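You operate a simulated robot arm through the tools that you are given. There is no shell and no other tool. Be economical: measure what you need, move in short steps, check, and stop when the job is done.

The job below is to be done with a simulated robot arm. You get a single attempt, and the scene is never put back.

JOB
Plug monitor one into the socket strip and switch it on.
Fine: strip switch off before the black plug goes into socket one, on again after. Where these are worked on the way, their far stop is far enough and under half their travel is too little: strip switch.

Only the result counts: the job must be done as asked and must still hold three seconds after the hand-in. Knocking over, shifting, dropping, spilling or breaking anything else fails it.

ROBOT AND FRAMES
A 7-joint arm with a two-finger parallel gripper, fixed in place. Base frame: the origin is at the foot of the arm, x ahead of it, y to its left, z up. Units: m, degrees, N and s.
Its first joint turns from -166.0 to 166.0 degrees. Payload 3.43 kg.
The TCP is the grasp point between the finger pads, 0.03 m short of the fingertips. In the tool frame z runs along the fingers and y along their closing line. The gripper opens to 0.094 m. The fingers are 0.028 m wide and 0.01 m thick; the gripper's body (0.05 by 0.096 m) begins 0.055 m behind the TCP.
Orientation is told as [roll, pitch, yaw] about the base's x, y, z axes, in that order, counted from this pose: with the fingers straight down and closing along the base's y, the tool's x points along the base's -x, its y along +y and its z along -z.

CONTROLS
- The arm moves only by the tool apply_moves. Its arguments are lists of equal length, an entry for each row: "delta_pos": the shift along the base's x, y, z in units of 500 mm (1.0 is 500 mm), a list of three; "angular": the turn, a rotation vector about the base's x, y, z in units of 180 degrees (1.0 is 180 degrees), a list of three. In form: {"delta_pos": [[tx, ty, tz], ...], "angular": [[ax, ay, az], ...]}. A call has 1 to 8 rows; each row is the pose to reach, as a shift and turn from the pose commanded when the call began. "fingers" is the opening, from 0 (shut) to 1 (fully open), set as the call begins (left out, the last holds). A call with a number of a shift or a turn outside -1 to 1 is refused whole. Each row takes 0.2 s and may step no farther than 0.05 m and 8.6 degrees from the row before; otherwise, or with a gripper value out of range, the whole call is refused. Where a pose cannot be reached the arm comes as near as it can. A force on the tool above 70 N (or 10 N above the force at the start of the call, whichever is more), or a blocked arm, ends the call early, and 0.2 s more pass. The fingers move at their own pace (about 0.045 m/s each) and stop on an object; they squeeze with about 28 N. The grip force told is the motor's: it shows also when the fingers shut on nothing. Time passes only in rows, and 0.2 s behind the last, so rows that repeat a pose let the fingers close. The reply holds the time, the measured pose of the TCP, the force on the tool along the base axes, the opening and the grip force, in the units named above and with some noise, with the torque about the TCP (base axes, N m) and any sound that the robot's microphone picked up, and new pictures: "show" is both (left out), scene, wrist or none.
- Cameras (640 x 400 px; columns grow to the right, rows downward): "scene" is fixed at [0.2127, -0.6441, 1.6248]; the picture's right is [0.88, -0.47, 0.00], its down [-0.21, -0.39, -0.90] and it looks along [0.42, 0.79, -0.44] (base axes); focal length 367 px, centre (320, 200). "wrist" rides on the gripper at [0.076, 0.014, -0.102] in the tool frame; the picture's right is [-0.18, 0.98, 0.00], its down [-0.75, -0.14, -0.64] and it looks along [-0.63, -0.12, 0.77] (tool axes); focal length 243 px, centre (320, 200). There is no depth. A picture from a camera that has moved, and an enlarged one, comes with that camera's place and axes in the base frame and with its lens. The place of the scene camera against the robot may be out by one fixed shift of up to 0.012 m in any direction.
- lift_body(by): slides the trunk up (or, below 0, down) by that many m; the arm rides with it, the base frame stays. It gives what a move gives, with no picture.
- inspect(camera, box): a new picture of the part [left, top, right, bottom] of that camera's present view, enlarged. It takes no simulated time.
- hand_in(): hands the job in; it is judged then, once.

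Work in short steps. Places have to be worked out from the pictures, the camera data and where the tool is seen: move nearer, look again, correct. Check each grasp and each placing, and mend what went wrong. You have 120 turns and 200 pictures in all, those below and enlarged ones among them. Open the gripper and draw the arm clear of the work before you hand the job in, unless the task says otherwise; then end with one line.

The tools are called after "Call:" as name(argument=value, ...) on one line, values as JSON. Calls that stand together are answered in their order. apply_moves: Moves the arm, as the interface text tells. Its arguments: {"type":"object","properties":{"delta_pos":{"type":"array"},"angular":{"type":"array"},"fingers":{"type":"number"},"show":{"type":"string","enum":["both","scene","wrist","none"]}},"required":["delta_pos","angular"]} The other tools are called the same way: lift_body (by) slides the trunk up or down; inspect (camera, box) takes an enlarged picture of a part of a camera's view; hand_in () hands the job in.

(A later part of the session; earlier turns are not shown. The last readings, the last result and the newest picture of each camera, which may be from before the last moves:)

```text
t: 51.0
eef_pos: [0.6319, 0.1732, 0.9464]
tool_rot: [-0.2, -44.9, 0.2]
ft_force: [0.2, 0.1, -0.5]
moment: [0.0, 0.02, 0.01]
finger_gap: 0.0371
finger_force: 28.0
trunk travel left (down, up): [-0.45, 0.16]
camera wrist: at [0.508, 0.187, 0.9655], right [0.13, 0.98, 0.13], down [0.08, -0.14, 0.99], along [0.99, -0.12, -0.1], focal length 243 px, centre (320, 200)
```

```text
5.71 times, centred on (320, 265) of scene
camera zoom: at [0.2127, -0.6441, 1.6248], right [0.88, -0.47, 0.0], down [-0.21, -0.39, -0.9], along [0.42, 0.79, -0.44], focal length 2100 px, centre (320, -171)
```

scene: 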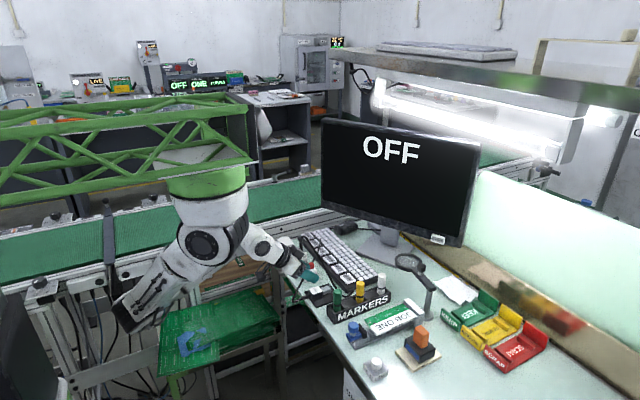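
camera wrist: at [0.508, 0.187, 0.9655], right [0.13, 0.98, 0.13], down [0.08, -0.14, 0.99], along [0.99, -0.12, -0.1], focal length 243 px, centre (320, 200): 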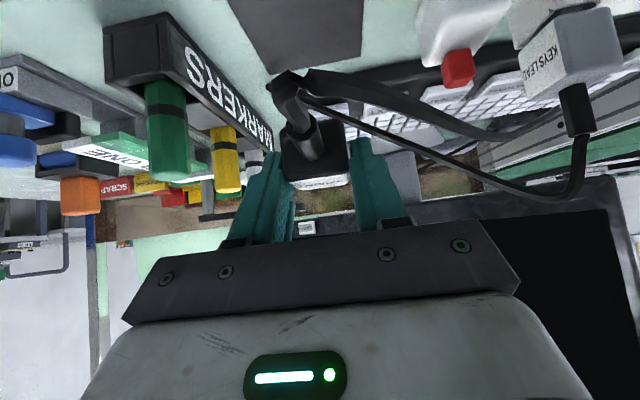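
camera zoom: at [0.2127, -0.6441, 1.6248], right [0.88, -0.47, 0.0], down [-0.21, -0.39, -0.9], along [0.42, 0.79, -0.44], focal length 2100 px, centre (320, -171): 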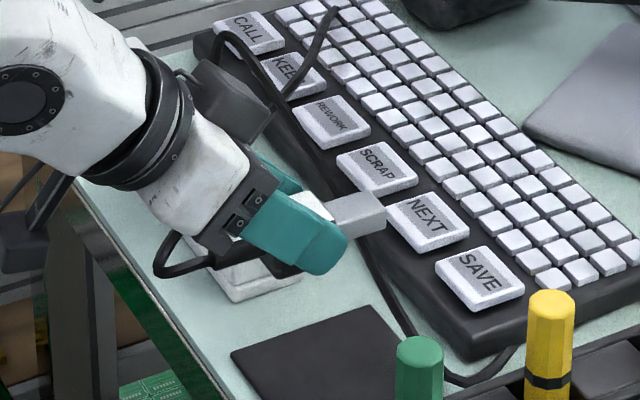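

Lifted and held. Next I'll bring the tool vertical (nose 45° down) while rising, then yaw by +90° towards the socket.

Call:
apply_moves(delta_pos=[[0, 0, 0.05], [0, 0, 0.1], [0, 0, 0.15], [0, 0, 0.2], [0, 0, 0.22], [0, 0, 0.24]], angular=[[0, 0.0417, 0], [0, 0.0833, 0], [0, 0.125, 0], [0, 0.1667, 0], [0, 0.2083, 0], [0, 0.25, 0]], show="none")

Call:
apply_moves(delta_pos=[[0, 0.04, 0], [0.01, 0.09, 0], [0.02, 0.14, 0], [0.03, 0.19, 0], [0.04, 0.24, 0], [0.05, 0.29, 0], [0.06, 0.34, 0], [0.07, 0.38, 0]], angular=[[0, 0, 0.045], [0, 0, 0.09], [0, 0, 0.135], [0, 0, 0.18], [0, 0, 0.225], [0, 0, 0.27], [0, 0, 0.315], [0, 0, 0.36]], show="none")

Call:
apply_moves(delta_pos=[[0, 0.03, 0], [0, 0.06, 0], [0, 0.08, 0], [0, 0.1, 0]], angular=[[0, 0, 0.045], [0, 0, 0.09], [0, 0, 0.135], [0, 0, 0.14]], show="wrist")

```text
t: 52.4
eef_pos: [0.6334, 0.1719, 1.0668]
tool_rot: [0.0, 0.1, 0.2]
ft_force: [0.3, -0.2, -0.6]
moment: [0.02, -0.02, 0.02]
finger_gap: 0.0374
finger_force: 28.1
trunk travel left (down, up): [-0.45, 0.16]
```

```text
t: 54.2
eef_pos: [0.668, 0.3626, 1.0672]
tool_rot: [0.0, -0.1, 65.2]
ft_force: [-0.8, -0.5, -0.5]
moment: [-0.02, 0.04, 0.0]
finger_gap: 0.0372
finger_force: 27.9
trunk travel left (down, up): [-0.45, 0.16]
```

```text
t: 55.2
eef_pos: [0.669, 0.414, 1.0667]
tool_rot: [0.0, 0.0, 90.2]
ft_force: [0.4, -0.3, 0.0]
moment: [0.0, 0.02, -0.02]
finger_gap: 0.0371
finger_force: 27.5
trunk travel left (down, up): [-0.45, 0.16]
camera wrist: at [0.6558, 0.3374, 1.1698], right [-0.98, 0.18, 0.0], down [0.14, 0.75, 0.64], along [0.12, 0.63, -0.77], focal length 243 px, centre (320, 200)
```

wrist: 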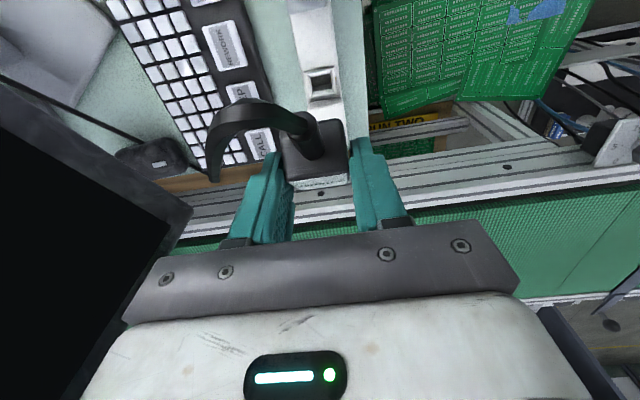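

The socket is visible below. Now I'll tilt 45° so the nose points straight down, shifting the TCP to y≈0.436.

Call:
apply_moves(delta_pos=[[0, 0.01, 0], [0, 0.02, 0], [0, 0.03, -0.02], [0, 0.04, -0.04], [0, 0.044, -0.08], [0, 0.044, -0.12]], angular=[[-0.0417, 0, 0], [-0.0833, 0, 0], [-0.125, 0, 0], [-0.1667, 0, 0], [-0.2083, 0, 0], [-0.25, 0, 0]], show="both")

Call:
inspect(camera="wrist", box=[240, 80, 400, 220])

Call:
inspect(camera="scene", box=[255, 190, 335, 260])

```text
t: 56.6
eef_pos: [0.6681, 0.4352, 1.0072]
tool_rot: [0.1, 45.1, 90.2]
ft_force: [-1.1, -0.4, -0.3]
moment: [0.01, 0.02, -0.02]
finger_gap: 0.0372
finger_force: 28.1
trunk travel left (down, up): [-0.45, 0.16]
camera wrist: at [0.6555, 0.4551, 1.1338], right [-0.98, 0.13, -0.13], down [0.14, 0.99, -0.08], along [0.12, -0.1, -0.99], focal length 243 px, centre (320, 200)
```

scene: 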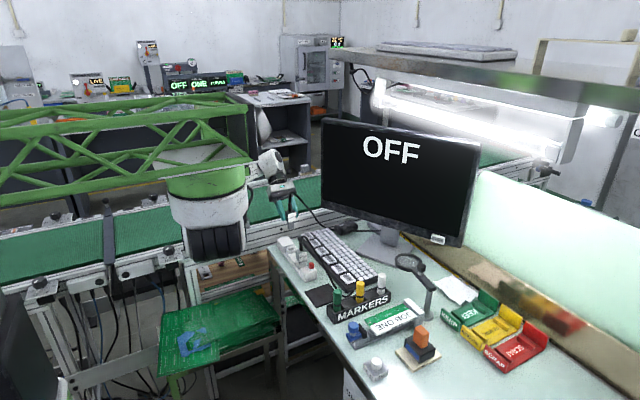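
wrist: 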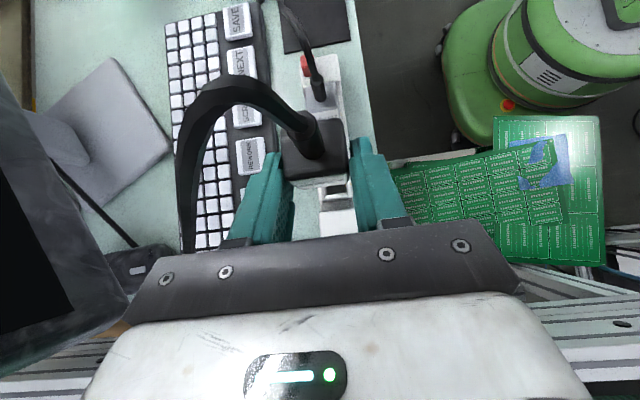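

```text
2.86 times, centred on (320, 150) of wrist
camera zoom: at [0.6555, 0.4551, 1.1338], right [-0.98, 0.13, -0.13], down [0.14, 0.99, -0.08], along [0.12, -0.1, -0.99], focal length 693 px, centre (320, 343)
```

zoom: 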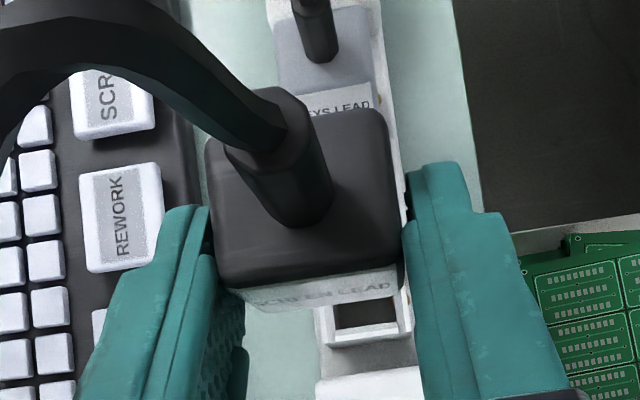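

```text
5.71 times, centred on (295, 225) of scene
camera zoom: at [0.2127, -0.6441, 1.6248], right [0.88, -0.47, 0.0], down [-0.21, -0.39, -0.9], along [0.42, 0.79, -0.44], focal length 2100 px, centre (463, 57)
```

zoom: 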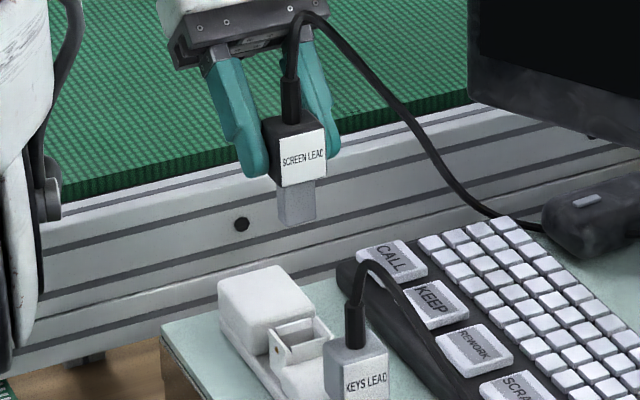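

The view is excellent: the plug hangs nose down above socket one with the correct orientation. I'll enlarge to measure the hole's position.

Call:
inspect(camera="wrist", box=[305, 165, 369, 205])

Call:
inspect(camera="scene", box=[280, 222, 312, 252])

```text
10.00 times, centred on (337, 185) of wrist
camera zoom: at [0.6555, 0.4551, 1.1338], right [-0.98, 0.13, -0.13], down [0.14, 0.99, -0.08], along [0.12, -0.1, -0.99], focal length 2426 px, centre (150, 350)
```

zoom: 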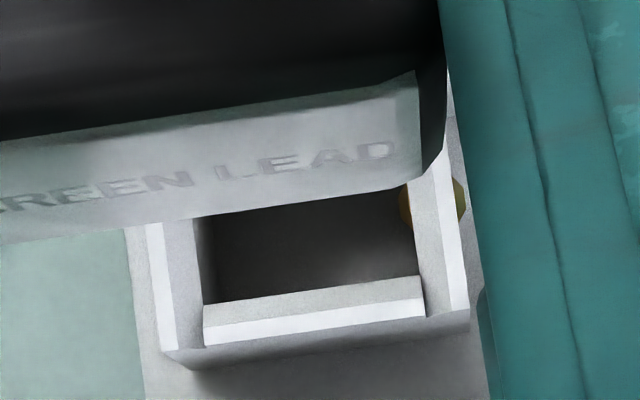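

```text
13.33 times, centred on (296, 237) of scene
camera zoom: at [0.2127, -0.6441, 1.6248], right [0.88, -0.47, 0.0], down [-0.21, -0.39, -0.9], along [0.42, 0.79, -0.44], focal length 4899 px, centre (640, -293)
```

zoom: 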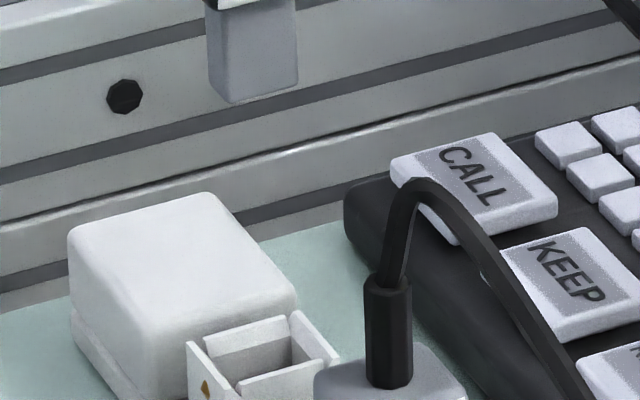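

Socket centre is at about (0.6687, 0.4147), and the scene-camera differential agrees. I'll correct by (+0.6, +1.5) mm and descend until the nose is just above the rim.

Call:
apply_moves(delta_pos=[[0.0012, 0.003, -0.05], [0.0012, 0.003, -0.1], [0.0012, 0.003, -0.15]], angular=[[0, 0, 0], [0, 0, 0], [0, 0, 0]], show="none")

Call:
inspect(camera="wrist", box=[240, 90, 400, 220])

Call:
inspect(camera="scene", box=[276, 230, 308, 260])

```text
t: 57.4
eef_pos: [0.6698, 0.4371, 0.9307]
tool_rot: [0.1, 45.0, 90.2]
ft_force: [0.3, 0.2, -0.8]
moment: [-0.02, 0.01, 0.02]
finger_gap: 0.0371
finger_force: 27.4
trunk travel left (down, up): [-0.45, 0.16]
```

```text
3.08 times, centred on (320, 155) of wrist
camera zoom: at [0.656, 0.456, 1.0579], right [-0.98, 0.13, -0.13], down [0.14, 0.99, -0.08], along [0.12, -0.1, -0.99], focal length 746 px, centre (320, 338)
```

zoom: 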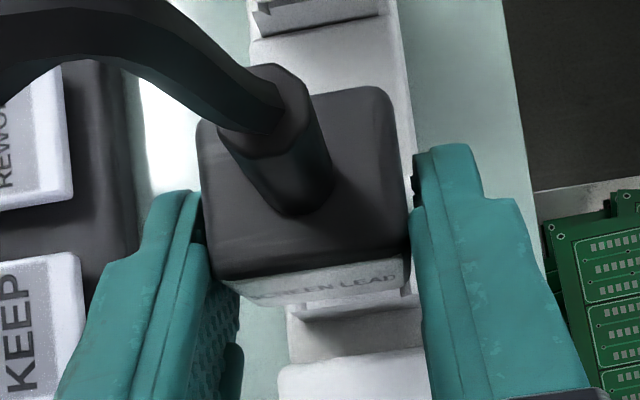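

```text
13.33 times, centred on (292, 245) of scene
camera zoom: at [0.2127, -0.6441, 1.6248], right [0.88, -0.47, 0.0], down [-0.21, -0.39, -0.9], along [0.42, 0.79, -0.44], focal length 4899 px, centre (693, -400)
```

zoom: 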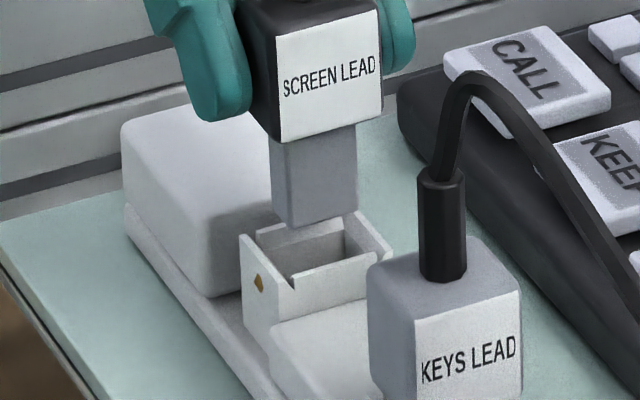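

Nose and hole line up within about 0.5 mm, with the nose about 1 cm above the rim. I'll descend in small steps while watching the force.

Call:
apply_moves(delta_pos=[[0, 0, -0.012], [0, 0, -0.024], [0, 0, -0.034]], angular=[[0, 0, 0], [0, 0, 0], [0, 0, 0]], show="none")

Call:
inspect(camera="scene", box=[276, 230, 308, 260])

```text
t: 58.2
eef_pos: [0.6697, 0.4364, 0.9139]
tool_rot: [0.3, 45.0, 90.2]
ft_force: [-0.1, -0.6, 0.0]
moment: [-0.05, 0.0, -0.01]
finger_gap: 0.0374
finger_force: 27.8
trunk travel left (down, up): [-0.45, 0.16]
```

```text
13.33 times, centred on (292, 245) of scene
camera zoom: at [0.2127, -0.6441, 1.6248], right [0.88, -0.47, 0.0], down [-0.21, -0.39, -0.9], along [0.42, 0.79, -0.44], focal length 4899 px, centre (693, -400)
```

zoom: 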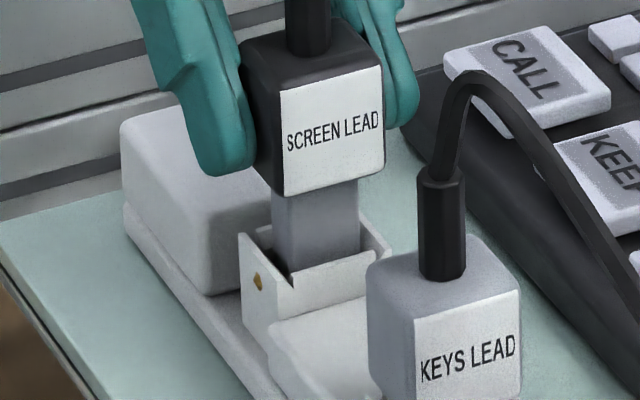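

The nose has entered the socket with no force. Continuing down.

Call:
apply_moves(delta_pos=[[0, 0, -0.01], [0, 0, -0.02], [0, 0, -0.028]], angular=[[0, 0, 0], [0, 0, 0], [0, 0, 0]], show="none")

Call:
inspect(camera="scene", box=[276, 230, 308, 260])

```text
t: 59.0
eef_pos: [0.671, 0.4342, 0.9017]
tool_rot: [0.1, 45.2, 89.6]
ft_force: [0.5, 1.1, -0.4]
moment: [0.05, 0.01, 0.0]
finger_gap: 0.0375
finger_force: 28.1
out of reach, approached as far as the arm can: row 3
trunk travel left (down, up): [-0.45, 0.16]
```

```text
13.33 times, centred on (292, 245) of scene
camera zoom: at [0.2127, -0.6441, 1.6248], right [0.88, -0.47, 0.0], down [-0.21, -0.39, -0.9], along [0.42, 0.79, -0.44], focal length 4899 px, centre (693, -400)
```

zoom: 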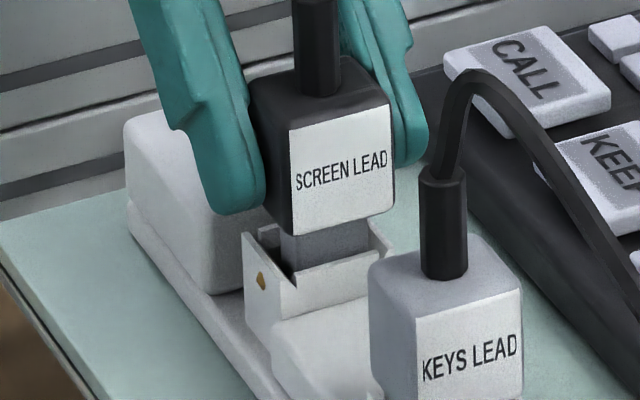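

The plug is over halfway in, but the arm reached its limit on the last row and its pose deviated slightly. I'll return to a reachable pose, then use the trunk to lower straight down.

Call:
apply_moves(delta_pos=[[0, 0, 0.012], [0, 0, 0.012]], angular=[[0, 0, 0], [0, 0, 0]], show="none")

Call:
inspect(camera="scene", box=[276, 230, 308, 260])

```text
t: 59.6
eef_pos: [0.6683, 0.4361, 0.9061]
tool_rot: [0.2, 45.1, 90.3]
ft_force: [-0.8, -1.7, 0.1]
moment: [-0.03, -0.01, -0.02]
finger_gap: 0.0372
finger_force: 27.6
trunk travel left (down, up): [-0.45, 0.16]
```

```text
13.33 times, centred on (292, 245) of scene
camera zoom: at [0.2127, -0.6441, 1.6248], right [0.88, -0.47, 0.0], down [-0.21, -0.39, -0.9], along [0.42, 0.79, -0.44], focal length 4899 px, centre (693, -400)
```

zoom: 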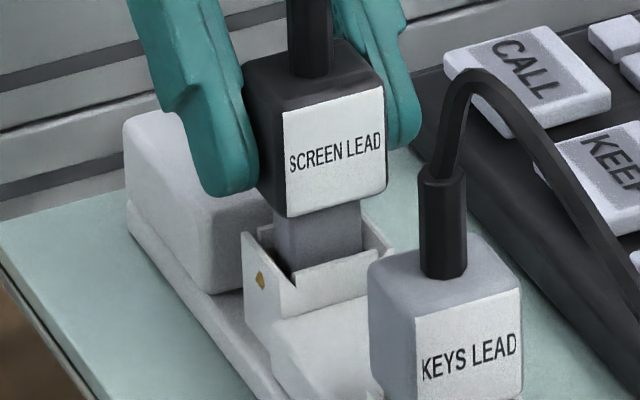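

The pose is exact again. I'll lower with the trunk in a small step.

Call:
lift_body(by=-0.006)

Call:
inspect(camera="scene", box=[276, 230, 308, 260])

```text
t: 60.1
eef_pos: [0.6695, 0.4355, 0.9002]
tool_rot: [0.1, 44.9, 90.3]
ft_force: [0.3, -1.3, -1.1]
moment: [0.0, -0.03, -0.03]
finger_gap: 0.0374
finger_force: 27.4
trunk travel left (down, up): [-0.444, 0.166]
```

```text
13.33 times, centred on (292, 245) of scene
camera zoom: at [0.2127, -0.6441, 1.6248], right [0.88, -0.47, 0.0], down [-0.21, -0.39, -0.9], along [0.42, 0.79, -0.44], focal length 4899 px, centre (693, -400)
```

zoom: 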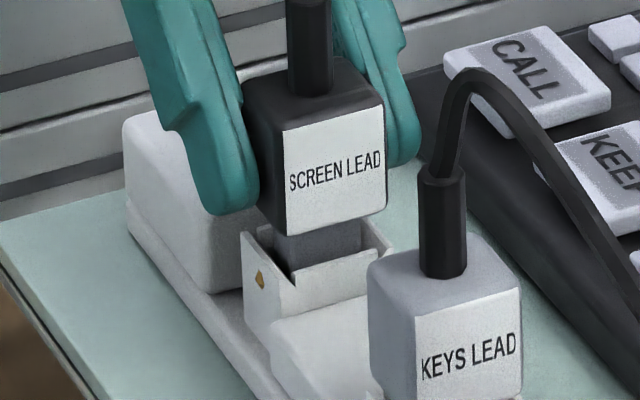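

Smooth and low force. Lowering further.

Call:
lift_body(by=-0.006)

Call:
lift_body(by=-0.003)

Call:
inspect(camera="scene", box=[276, 230, 308, 260])

```text
t: 60.7
eef_pos: [0.6697, 0.4367, 0.8941]
tool_rot: [0.2, 44.9, 90.3]
ft_force: [0.3, 0.1, -4.1]
moment: [0.1, 0.03, -0.02]
finger_gap: 0.0371
finger_force: 28.4
trunk travel left (down, up): [-0.438, 0.172]
```

```text
t: 61.2
eef_pos: [0.6711, 0.4371, 0.893]
tool_rot: [0.0, 45.1, 90.1]
ft_force: [-0.9, -0.9, 6.3]
moment: [-0.12, 0.0, -0.03]
finger_gap: 0.0373
finger_force: 27.6
trunk travel left (down, up): [-0.435, 0.175]
```

```text
13.33 times, centred on (292, 245) of scene
camera zoom: at [0.2127, -0.6441, 1.6248], right [0.88, -0.47, 0.0], down [-0.21, -0.39, -0.9], along [0.42, 0.79, -0.44], focal length 4899 px, centre (693, -400)
```

zoom: 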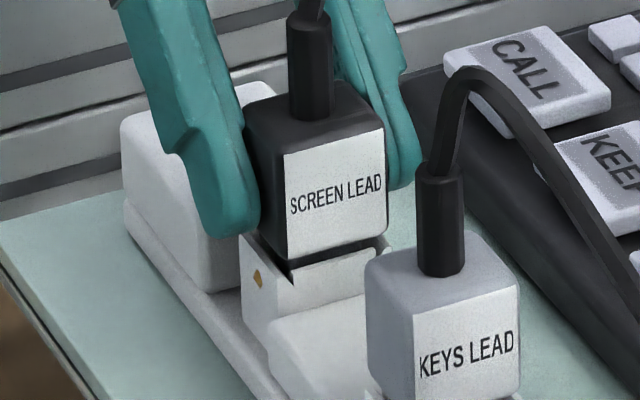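

The force went from a pull to +6 N contact, and the body now sits at the rim like the KEYS plug. One more small press to ensure it is seated.

Call:
lift_body(by=-0.002)

Call:
inspect(camera="scene", box=[280, 240, 312, 270])

```text
t: 61.7
eef_pos: [0.67, 0.4365, 0.892]
tool_rot: [-0.1, 45.0, 90.1]
ft_force: [-0.4, 1.6, 20.1]
moment: [-0.29, 0.0, 0.0]
finger_gap: 0.0375
finger_force: 27.9
trunk travel left (down, up): [-0.433, 0.177]
```

```text
13.33 times, centred on (296, 255) of scene
camera zoom: at [0.2127, -0.6441, 1.6248], right [0.88, -0.47, 0.0], down [-0.21, -0.39, -0.9], along [0.42, 0.79, -0.44], focal length 4899 px, centre (640, -533)
```

zoom: 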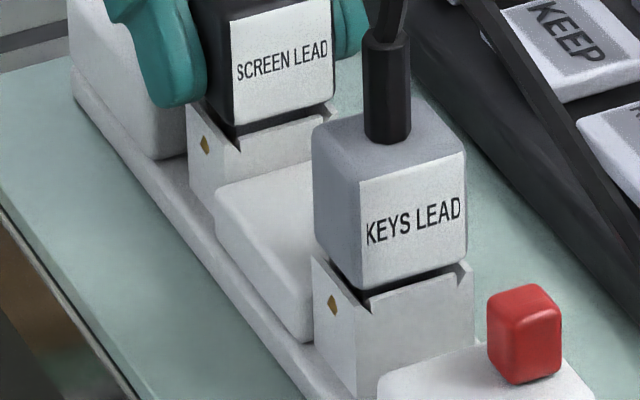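

Seated, looking the same as the KEYS plug, with force rising to 20 N. I'll relieve the pressure slightly and then open the fingers.

Call:
lift_body(by=0.0015)

Call:
apply_moves(delta_pos=[[0, 0, 0], [0, 0, 0], [0, 0.03, 0.03], [0, 0.08, 0.08], [0, 0.13, 0.13], [0, 0.18, 0.18]], angular=[[0, 0, 0], [0, 0, 0], [0, 0, 0], [0, 0, 0], [0, 0, 0], [0, 0, 0]], fingers=0.6, show="both")

Call:
inspect(camera="scene", box=[270, 225, 330, 285])

```text
t: 62.2
eef_pos: [0.6702, 0.4366, 0.8914]
tool_rot: [0.1, 45.1, 90.1]
ft_force: [0.9, 3.3, 15.6]
moment: [0.02, -0.04, 0.02]
finger_gap: 0.0374
finger_force: 27.6
trunk travel left (down, up): [-0.434, 0.176]
```

```text
t: 63.6
eef_pos: [0.6457, 0.5183, 0.9541]
tool_rot: [3.7, 30.9, 93.6]
ft_force: [-3.3, 0.4, -3.4]
moment: [-0.16, -0.23, 0.11]
finger_gap: 0.0568
finger_force: 0.1
out of reach, approached as far as the arm can: row 3, 4, 5, 6
trunk travel left (down, up): [-0.434, 0.176]
camera wrist: at [0.6389, 0.5067, 1.0825], right [-0.99, 0.13, -0.04], down [0.12, 0.98, 0.15], along [0.06, 0.15, -0.99], focal length 243 px, centre (320, 200)
```

scene: 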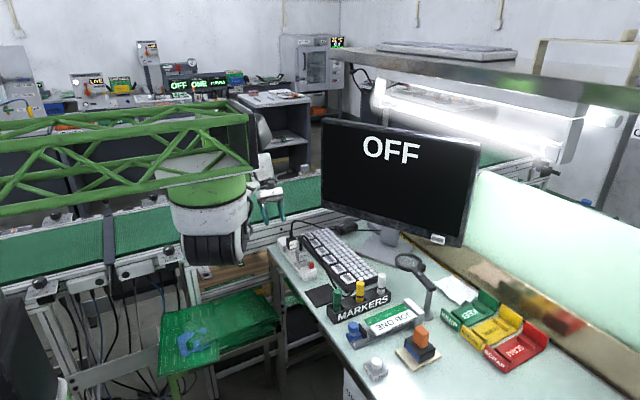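
wrist: 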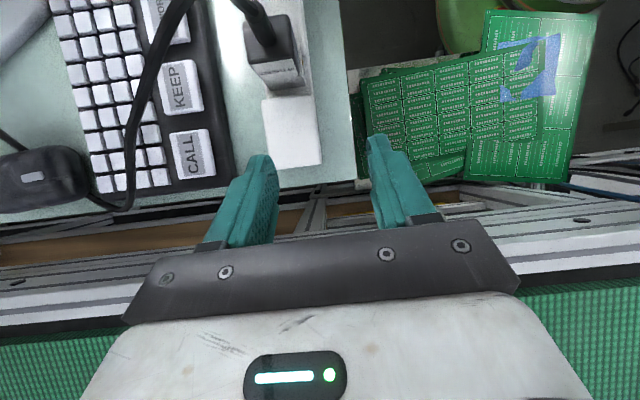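

```text
6.67 times, centred on (300, 255) of scene
camera zoom: at [0.2127, -0.6441, 1.6248], right [0.88, -0.47, 0.0], down [-0.21, -0.39, -0.9], along [0.42, 0.79, -0.44], focal length 2450 px, centre (453, -167)
```

zoom: 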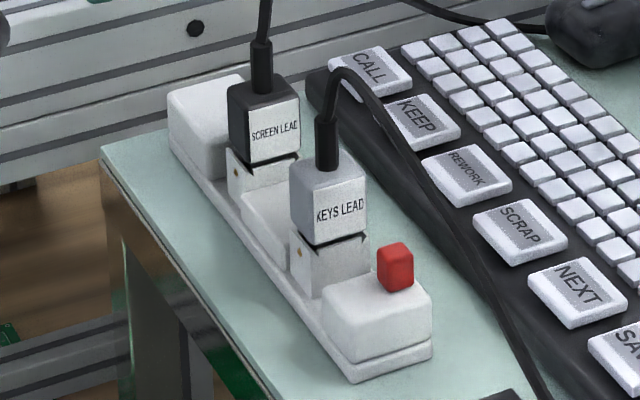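

The plug stays seated after release. I'll bring the arm up and back to vertical, clear of the plug and cord.

Call:
apply_moves(delta_pos=[[-0.02, -0.01, 0.04], [-0.05, -0.03, 0.1], [-0.08, -0.05, 0.16], [-0.1, -0.08, 0.2], [-0.12, -0.12, 0.22], [-0.14, -0.16, 0.22]], angular=[[0.0417, 0, 0], [0.0833, 0, 0], [0.125, 0, 0], [0.1667, 0, 0], [0.2083, 0, 0], [0.25, 0, 0]], fingers=0, show="wrist")

```text
t: 65.0
eef_pos: [0.6111, 0.616, 1.0406]
tool_rot: [-8.5, 17.2, 104.6]
ft_force: [-0.1, 0.3, -0.5]
moment: [-0.02, -0.02, 0.0]
finger_gap: 0.0
finger_force: 28.5
out of reach, approached as far as the arm can: row 1, 2, 3, 4, 5, 6
trunk travel left (down, up): [-0.434, 0.176]
camera wrist: at [0.5951, 0.5671, 1.1589], right [-0.97, -0.12, -0.19], down [-0.19, 0.89, 0.41], along [0.13, 0.43, -0.89], focal length 243 px, centre (320, 200)
```

wrist: 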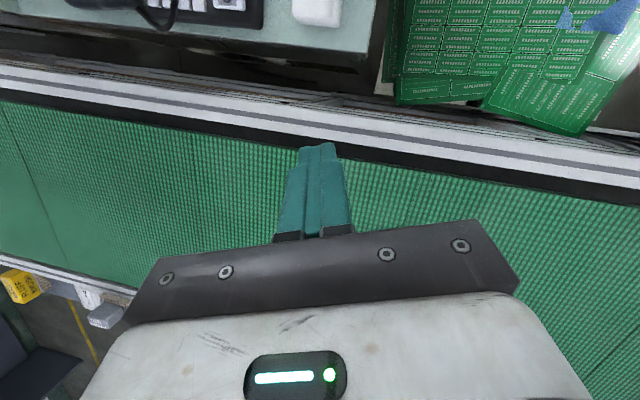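

The arm drifted near a limit but is clear of everything. I'll make a small test move to find out which reference pose it uses.

Call:
apply_moves(delta_pos=[[0, 0, 0.02]], angular=[[0, 0, 0]], show="scene")

```text
t: 65.5
eef_pos: [0.612, 0.615, 1.0518]
tool_rot: [-8.6, 17.2, 104.6]
ft_force: [0.6, 0.8, 0.0]
moment: [0.01, -0.02, 0.05]
finger_gap: 0.0
finger_force: 27.7
trunk travel left (down, up): [-0.434, 0.176]
```

scene: 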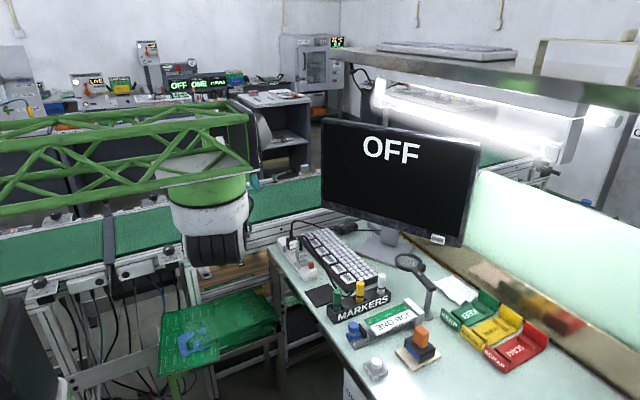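

The reference is the pose actually reached. I'll rotate the tool back to vertical (19°) and then move back over the front of the desk.

Call:
apply_moves(delta_pos=[[-0.02, -0.05, 0.03], [-0.04, -0.12, 0.06], [-0.06, -0.19, 0.1], [-0.06, -0.26, 0.1], [-0.06, -0.33, 0.1]], angular=[[0.0258, 0.024, 0], [0.0516, 0.048, 0], [0.0774, 0.0719, 0], [0.0774, 0.0719, 0], [0.0774, 0.0719, 0]], show="none")

```text
t: 66.7
eef_pos: [0.5804, 0.4495, 1.103]
tool_rot: [0.5, 0.3, 105.9]
ft_force: [0.0, -0.2, -0.1]
moment: [-0.04, 0.0, 0.0]
finger_gap: 0.0001
finger_force: 28.3
out of reach, approached as far as the arm can: row 1
trunk travel left (down, up): [-0.434, 0.176]
```

Vertical again. I'll yaw to 90° and move above the red switch's +x side to look.

Call:
apply_moves(delta_pos=[[0.03, -0.06, 0], [0.06, -0.13, -0.01], [0.1, -0.2, -0.03], [0.14, -0.27, -0.06], [0.19, -0.33, -0.1], [0.24, -0.36, -0.16]], angular=[[0, 0, -0.03], [0, 0, -0.06], [0, 0, -0.0883], [0, 0, -0.0883], [0, 0, -0.0883], [0, 0, -0.0883]], show="wrist")

Call:
inspect(camera="wrist", box=[240, 60, 400, 180])

Call:
inspect(camera="scene", box=[270, 220, 350, 300])

```text
t: 68.0
eef_pos: [0.7002, 0.2696, 1.0251]
tool_rot: [0.4, 0.3, 90.1]
ft_force: [-0.4, 0.6, -0.3]
moment: [-0.03, -0.02, -0.02]
finger_gap: 0.0
finger_force: 27.6
trunk travel left (down, up): [-0.434, 0.176]
camera wrist: at [0.6869, 0.1944, 1.128], right [-0.98, 0.18, 0.01], down [0.14, 0.76, 0.64], along [0.11, 0.63, -0.77], focal length 243 px, centre (320, 200)
```

wrist: 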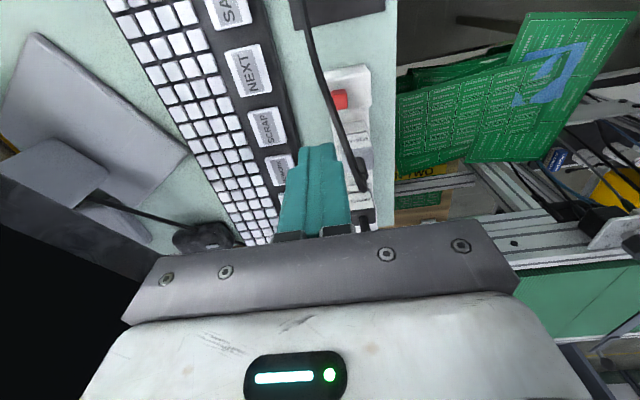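

```text
3.33 times, centred on (320, 120) of wrist
camera zoom: at [0.6869, 0.1944, 1.128], right [-0.98, 0.18, 0.01], down [0.14, 0.76, 0.64], along [0.11, 0.63, -0.77], focal length 809 px, centre (320, 467)
```

zoom: 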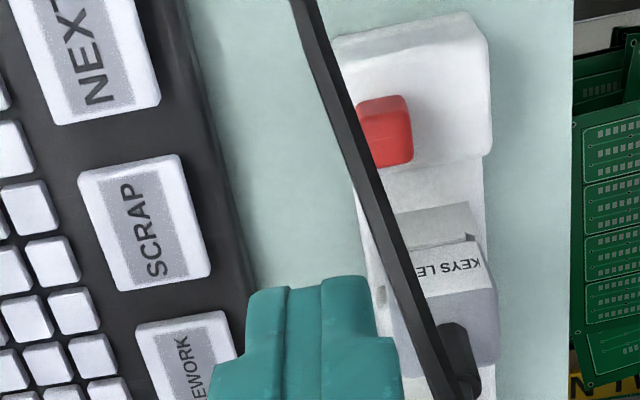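

```text
5.00 times, centred on (310, 260) of scene
camera zoom: at [0.2127, -0.6441, 1.6248], right [0.88, -0.47, 0.0], down [-0.21, -0.39, -0.9], along [0.42, 0.79, -0.44], focal length 1837 px, centre (370, -100)
```

zoom: 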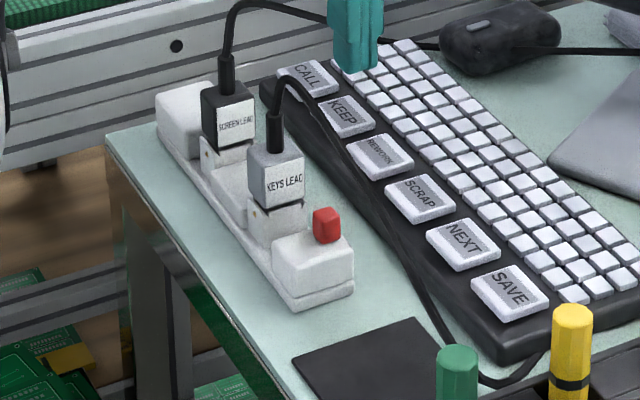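

The KEYS cord arches over the knob's +x side, so I won't push from there. Instead I'll pinch the knob with the tool at yaw 0° and leaning 30° back to -x, and drag it to -x. First, move out and yaw back to 0°.

Call:
apply_moves(delta_pos=[[-0.03, 0, 0.02], [-0.07, 0, 0.03], [-0.11, 0.005, 0.04], [-0.15, 0.01, 0.04], [-0.17, 0.01, 0.04], [-0.17, 0.01, 0.04], [-0.17, 0.01, 0.04], [-0.17, 0.012, 0.04]], angular=[[0, 0, -0.045], [0, 0, -0.09], [0, 0, -0.135], [0, 0, -0.18], [0, 0, -0.225], [0, 0, -0.27], [0, 0, -0.315], [0, 0, -0.36]], show="none")

Call:
apply_moves(delta_pos=[[0, 0, 0], [0, 0, 0], [0, 0, 0], [0, 0, 0]], angular=[[0, 0, -0.045], [0, 0, -0.09], [0, 0, -0.135], [0, 0, -0.14]], fingers=0.34, show="none")

Call:
apply_moves(delta_pos=[[0, 0, -0.02], [0, 0, -0.06], [0, 0, -0.1], [0, 0, -0.14]], angular=[[0, -0.0417, 0], [0, -0.0833, 0], [0, -0.125, 0], [0, -0.1667, 0]], show="both")

Call:
inspect(camera="wrist", box=[240, 40, 400, 160])

Call:
inspect(camera="scene", box=[270, 220, 350, 300])

```text
t: 69.8
eef_pos: [0.6153, 0.2747, 1.0447]
tool_rot: [0.4, 0.2, 25.1]
ft_force: [-1.0, -0.4, -1.0]
moment: [0.01, 0.02, -0.02]
finger_gap: 0.0
finger_force: 27.9
trunk travel left (down, up): [-0.434, 0.176]
```

```text
t: 70.8
eef_pos: [0.616, 0.2748, 1.044]
tool_rot: [0.4, 0.3, -0.1]
ft_force: [0.0, 0.1, -0.3]
moment: [-0.02, -0.01, -0.02]
finger_gap: 0.0318
finger_force: 0.1
trunk travel left (down, up): [-0.434, 0.176]
```

```text
t: 71.8
eef_pos: [0.6157, 0.2735, 0.9748]
tool_rot: [0.4, -29.9, 0.0]
ft_force: [0.0, -0.5, 0.0]
moment: [0.01, -0.03, 0.04]
finger_gap: 0.032
finger_force: 0.1
trunk travel left (down, up): [-0.434, 0.176]
camera wrist: at [0.4996, 0.2888, 1.0255], right [0.16, 0.98, 0.1], down [0.33, -0.15, 0.93], along [0.93, -0.11, -0.35], focal length 243 px, centre (320, 200)
```

scene: 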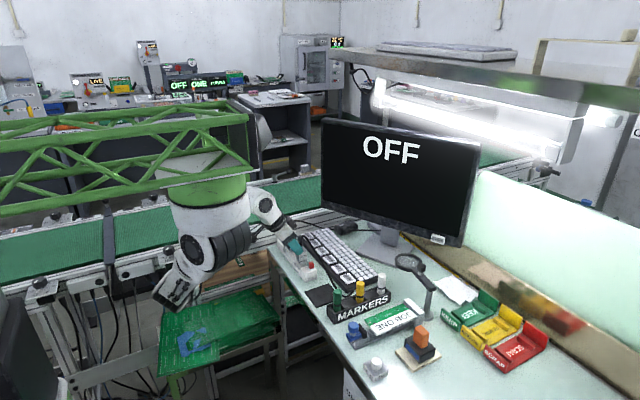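
wrist: 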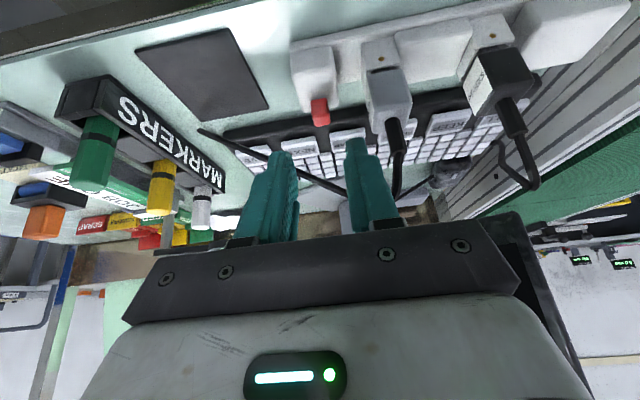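

```text
3.33 times, centred on (320, 100) of wrist
camera zoom: at [0.4996, 0.2888, 1.0255], right [0.16, 0.98, 0.1], down [0.33, -0.15, 0.93], along [0.93, -0.11, -0.35], focal length 809 px, centre (320, 533)
```

zoom: 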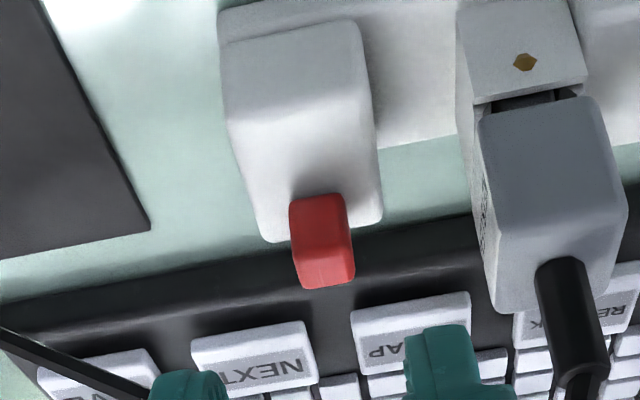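

```text
5.00 times, centred on (310, 260) of scene
camera zoom: at [0.2127, -0.6441, 1.6248], right [0.88, -0.47, 0.0], down [-0.21, -0.39, -0.9], along [0.42, 0.79, -0.44], focal length 1837 px, centre (370, -100)
```

zoom: 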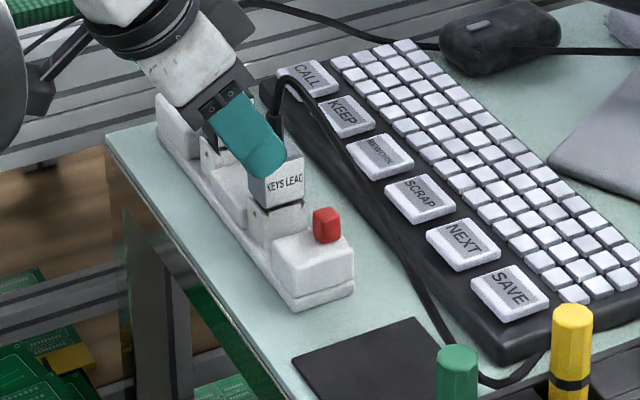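

Knob is now centred at about (0.681, 0.274), and the cord is clear of the leaning gripper. I'll move in to straddle it.

Call:
apply_moves(delta_pos=[[0.05, 0.001, -0.04], [0.1, 0.001, -0.08], [0.112, 0.001, -0.11], [0.112, 0.001, -0.13]], angular=[[0, 0, 0], [0, 0, 0], [0, 0, 0], [0, 0, 0]], show="none")

Call:
inspect(camera="wrist", box=[240, 70, 400, 190])

Call:
inspect(camera="scene", box=[295, 240, 345, 290])

```text
t: 72.8
eef_pos: [0.671, 0.2759, 0.9073]
tool_rot: [0.4, -29.7, 0.2]
ft_force: [-0.4, -0.4, 0.6]
moment: [0.0, -0.02, -0.01]
finger_gap: 0.0321
finger_force: 0.1
trunk travel left (down, up): [-0.434, 0.176]
```

```text
3.33 times, centred on (320, 130) of wrist
camera zoom: at [0.5552, 0.2899, 0.9595], right [0.16, 0.98, 0.1], down [0.34, -0.15, 0.93], along [0.93, -0.11, -0.35], focal length 809 px, centre (320, 433)
```

zoom: 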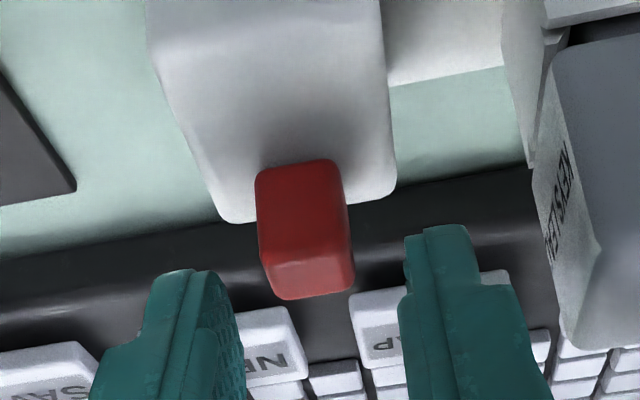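

```text
8.00 times, centred on (320, 265) of scene
camera zoom: at [0.2127, -0.6441, 1.6248], right [0.88, -0.47, 0.0], down [-0.21, -0.39, -0.9], along [0.42, 0.79, -0.44], focal length 2939 px, centre (320, -320)
```

zoom: 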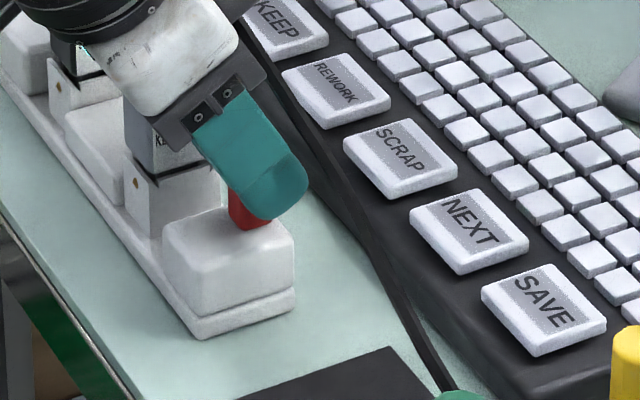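

The fingers are slightly too far +x. I'll shift back 4 mm, lower 9 mm and close on the knob.

Call:
apply_moves(delta_pos=[[-0.008, -0.002, -0.008], [-0.008, -0.002, -0.018]], angular=[[0, 0, 0], [0, 0, 0]], show="none")

Call:
inspect(camera="scene", box=[305, 250, 345, 290])

Call:
inspect(camera="wrist", box=[240, 70, 400, 190])

```text
t: 73.5
eef_pos: [0.6667, 0.276, 0.8987]
tool_rot: [0.4, -29.8, 0.0]
ft_force: [-0.2, -0.9, -0.8]
moment: [0.0, 0.01, 0.01]
finger_gap: 0.032
finger_force: 0.0
trunk travel left (down, up): [-0.434, 0.176]
```

```text
10.00 times, centred on (325, 270) of scene
camera zoom: at [0.2127, -0.6441, 1.6248], right [0.88, -0.47, 0.0], down [-0.21, -0.39, -0.9], along [0.42, 0.79, -0.44], focal length 3674 px, centre (270, -500)
```

zoom: 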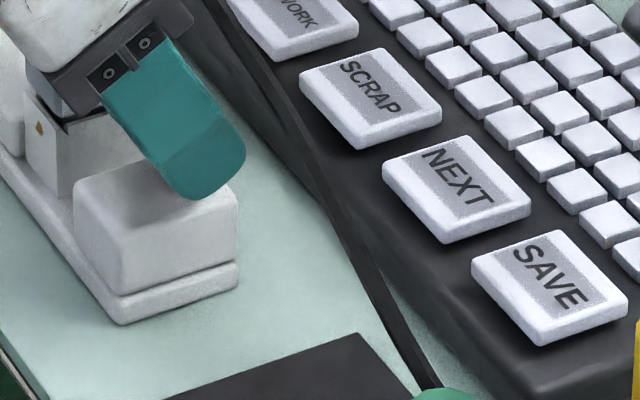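

```text
3.33 times, centred on (320, 130) of wrist
camera zoom: at [0.5512, 0.2889, 0.951], right [0.15, 0.98, 0.1], down [0.34, -0.14, 0.93], along [0.93, -0.11, -0.35], focal length 809 px, centre (320, 433)
```

zoom: 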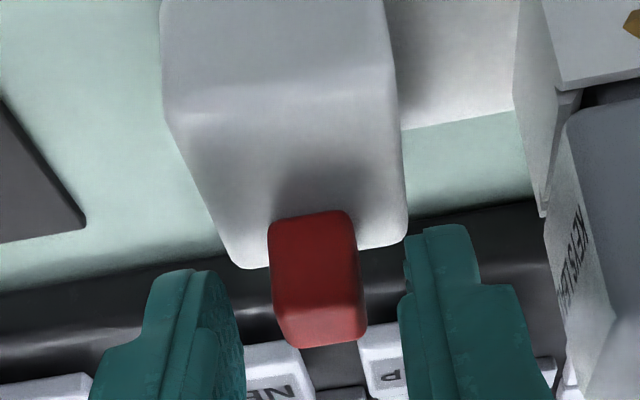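

Well placed around the knob. Closing on it, then dragging to -x.

Call:
apply_moves(delta_pos=[[0, 0, 0], [0, 0, 0], [-0.008, 0, 0], [-0.016, 0, 0], [-0.024, 0, 0]], angular=[[0, 0, 0], [0, 0, 0], [0, 0, 0], [0, 0, 0], [0, 0, 0]], fingers=0, show="none")

Call:
inspect(camera="scene", box=[295, 245, 345, 290])

Call:
inspect(camera="wrist", box=[240, 50, 480, 190])

```text
t: 74.7
eef_pos: [0.6545, 0.2746, 0.8995]
tool_rot: [0.3, -29.8, 0.1]
ft_force: [-0.2, -0.4, -0.2]
moment: [-0.06, -0.01, -0.07]
finger_gap: 0.0145
finger_force: 28.3
trunk travel left (down, up): [-0.434, 0.176]
```

```text
8.89 times, centred on (320, 268) of scene
camera zoom: at [0.2127, -0.6441, 1.6248], right [0.88, -0.47, 0.0], down [-0.21, -0.39, -0.9], along [0.42, 0.79, -0.44], focal length 3266 px, centre (320, -400)
```

zoom: 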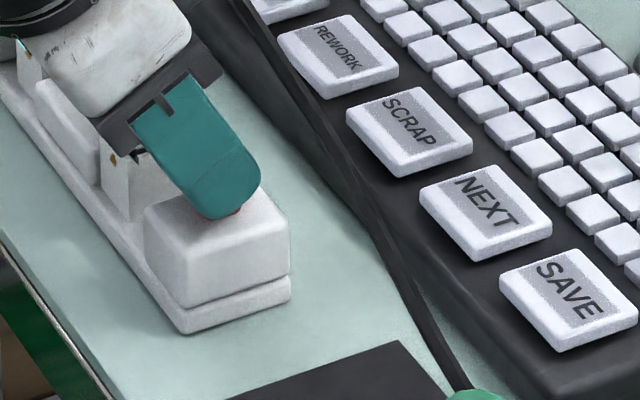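

```text
2.67 times, centred on (360, 120) of wrist
camera zoom: at [0.5394, 0.2887, 0.9512], right [0.15, 0.98, 0.1], down [0.34, -0.14, 0.93], along [0.93, -0.11, -0.35], focal length 647 px, centre (213, 413)
```

zoom: 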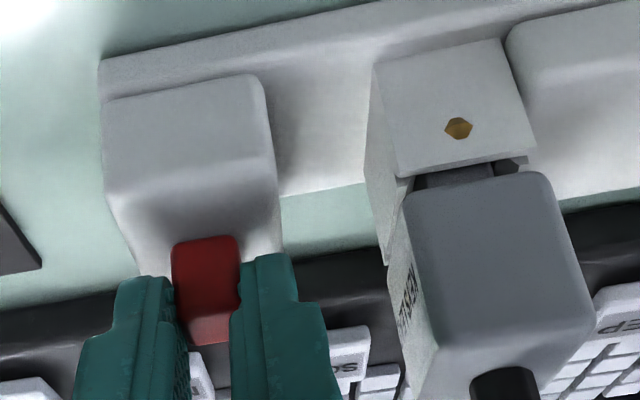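

The knob is gripped and sliding while the strip stays in place. I'll continue to the far stop.

Call:
apply_moves(delta_pos=[[-0.005, 0, 0], [-0.01, 0, 0], [-0.014, 0, 0]], angular=[[0, 0, 0], [0, 0, 0], [0, 0, 0]], show="none")

Call:
inspect(camera="wrist", box=[240, 50, 480, 190])

Call:
inspect(camera="scene", box=[270, 100, 490, 290])

```text
t: 75.5
eef_pos: [0.6481, 0.2749, 0.8996]
tool_rot: [0.5, -29.6, 0.1]
ft_force: [-0.8, -0.5, -0.3]
moment: [-0.07, 0.04, 0.05]
finger_gap: 0.0148
finger_force: 28.3
trunk travel left (down, up): [-0.434, 0.176]
```

```text
2.67 times, centred on (360, 120) of wrist
camera zoom: at [0.5323, 0.2888, 0.9516], right [0.16, 0.98, 0.1], down [0.34, -0.14, 0.93], along [0.93, -0.11, -0.35], focal length 647 px, centre (213, 413)
```

zoom: 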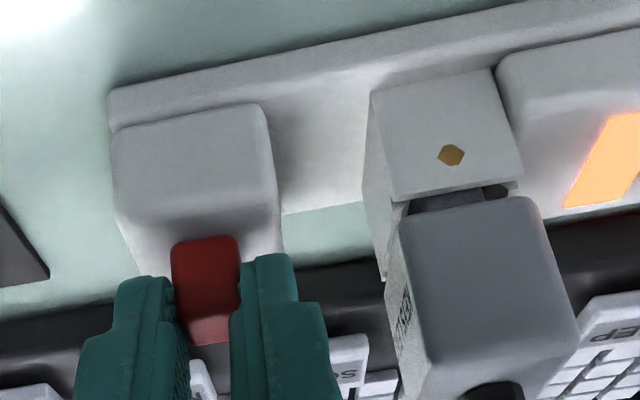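

```text
2.11 times, centred on (380, 195) of scene
camera zoom: at [0.2127, -0.6441, 1.6248], right [0.88, -0.47, 0.0], down [-0.21, -0.39, -0.9], along [0.42, 0.79, -0.44], focal length 774 px, centre (194, 210)
```

zoom: 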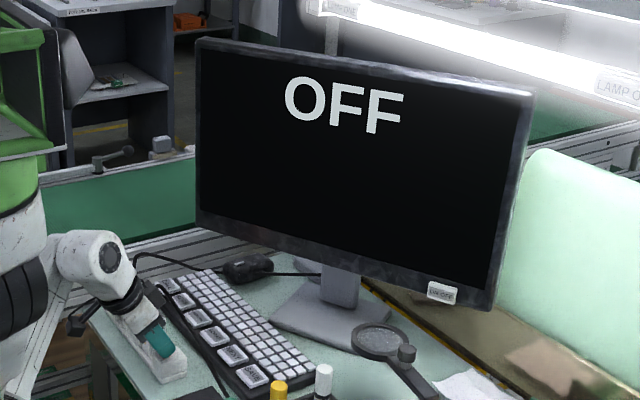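

The indicator light is on again. I'll nudge a little further to make sure it is at the stop.

Call:
apply_moves(delta_pos=[[-0.003, 0, 0], [-0.006, 0, 0]], angular=[[0, 0, 0], [0, 0, 0]], show="none")

Call:
inspect(camera="wrist", box=[240, 50, 480, 190])

```text
t: 76.0
eef_pos: [0.6451, 0.2753, 0.9004]
tool_rot: [0.3, -29.7, 0.0]
ft_force: [0.5, 0.0, 0.0]
moment: [-0.06, 0.05, -0.03]
finger_gap: 0.0146
finger_force: 28.4
trunk travel left (down, up): [-0.434, 0.176]
```

```text
2.67 times, centred on (360, 120) of wrist
camera zoom: at [0.5293, 0.2888, 0.9515], right [0.16, 0.98, 0.1], down [0.34, -0.14, 0.93], along [0.93, -0.11, -0.35], focal length 647 px, centre (213, 413)
```

zoom: 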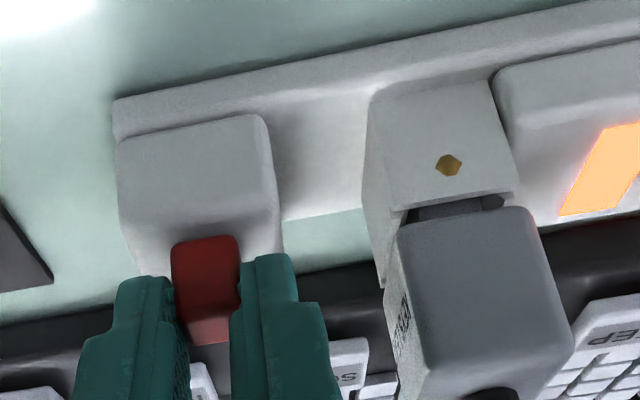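

No opposing force, and the knob centre is now about 0.659, close to its original "on" position. I'll release, retreat and check.

Call:
apply_moves(delta_pos=[[0, 0, 0], [0, 0, 0], [-0.03, 0, 0.05], [-0.07, 0, 0.12], [-0.11, 0, 0.19]], angular=[[0, 0, 0], [0, 0, 0], [0, 0, 0], [0, 0, 0], [0, 0, 0]], fingers=0.36, show="both")

Call:
inspect(camera="scene", box=[270, 220, 350, 300])

Call:
inspect(camera="wrist", box=[240, 30, 480, 170])

```text
t: 77.2
eef_pos: [0.5897, 0.2742, 0.9939]
tool_rot: [0.3, -29.7, 0.1]
ft_force: [-0.7, 0.0, -0.5]
moment: [-0.02, 0.03, 0.04]
finger_gap: 0.0339
finger_force: 0.1
trunk travel left (down, up): [-0.434, 0.176]
camera wrist: at [0.4739, 0.2883, 1.0458], right [0.16, 0.98, 0.1], down [0.34, -0.14, 0.93], along [0.93, -0.11, -0.35], focal length 243 px, centre (320, 200)
```

scene: 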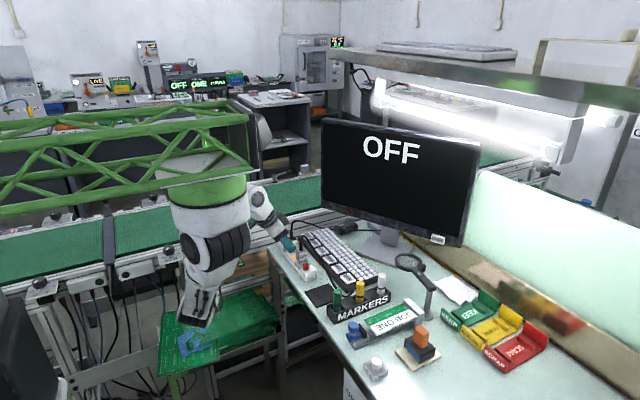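
wrist: 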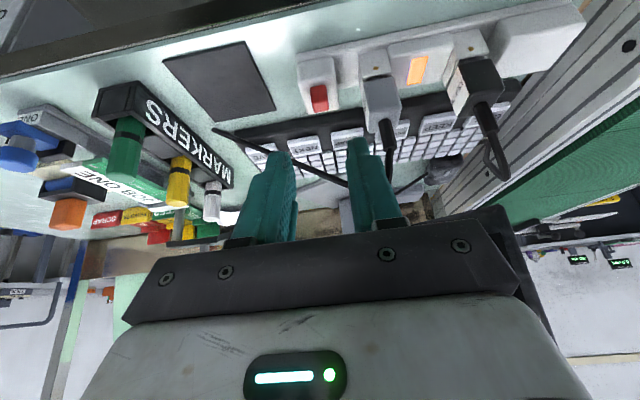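

```text
5.00 times, centred on (310, 260) of scene
camera zoom: at [0.2127, -0.6441, 1.6248], right [0.88, -0.47, 0.0], down [-0.21, -0.39, -0.9], along [0.42, 0.79, -0.44], focal length 1837 px, centre (370, -100)
```

zoom: 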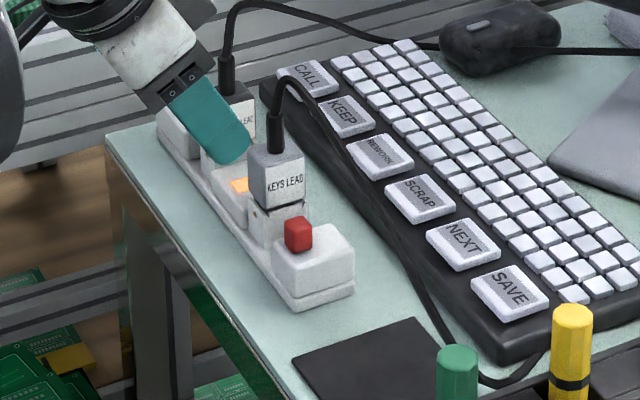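

```text
2.67 times, centred on (360, 100) of wrist
camera zoom: at [0.4739, 0.2883, 1.0458], right [0.16, 0.98, 0.1], down [0.34, -0.14, 0.93], along [0.93, -0.11, -0.35], focal length 647 px, centre (213, 467)
```

zoom: 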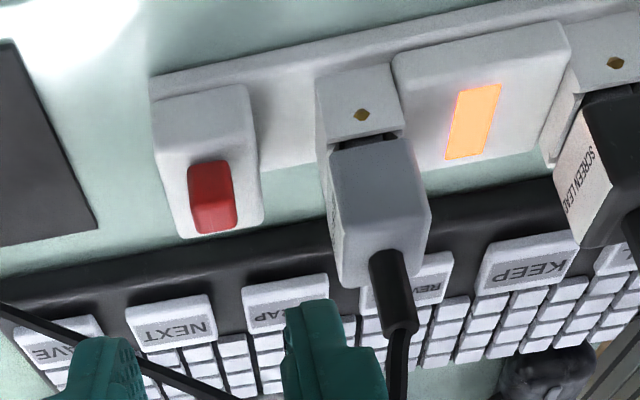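

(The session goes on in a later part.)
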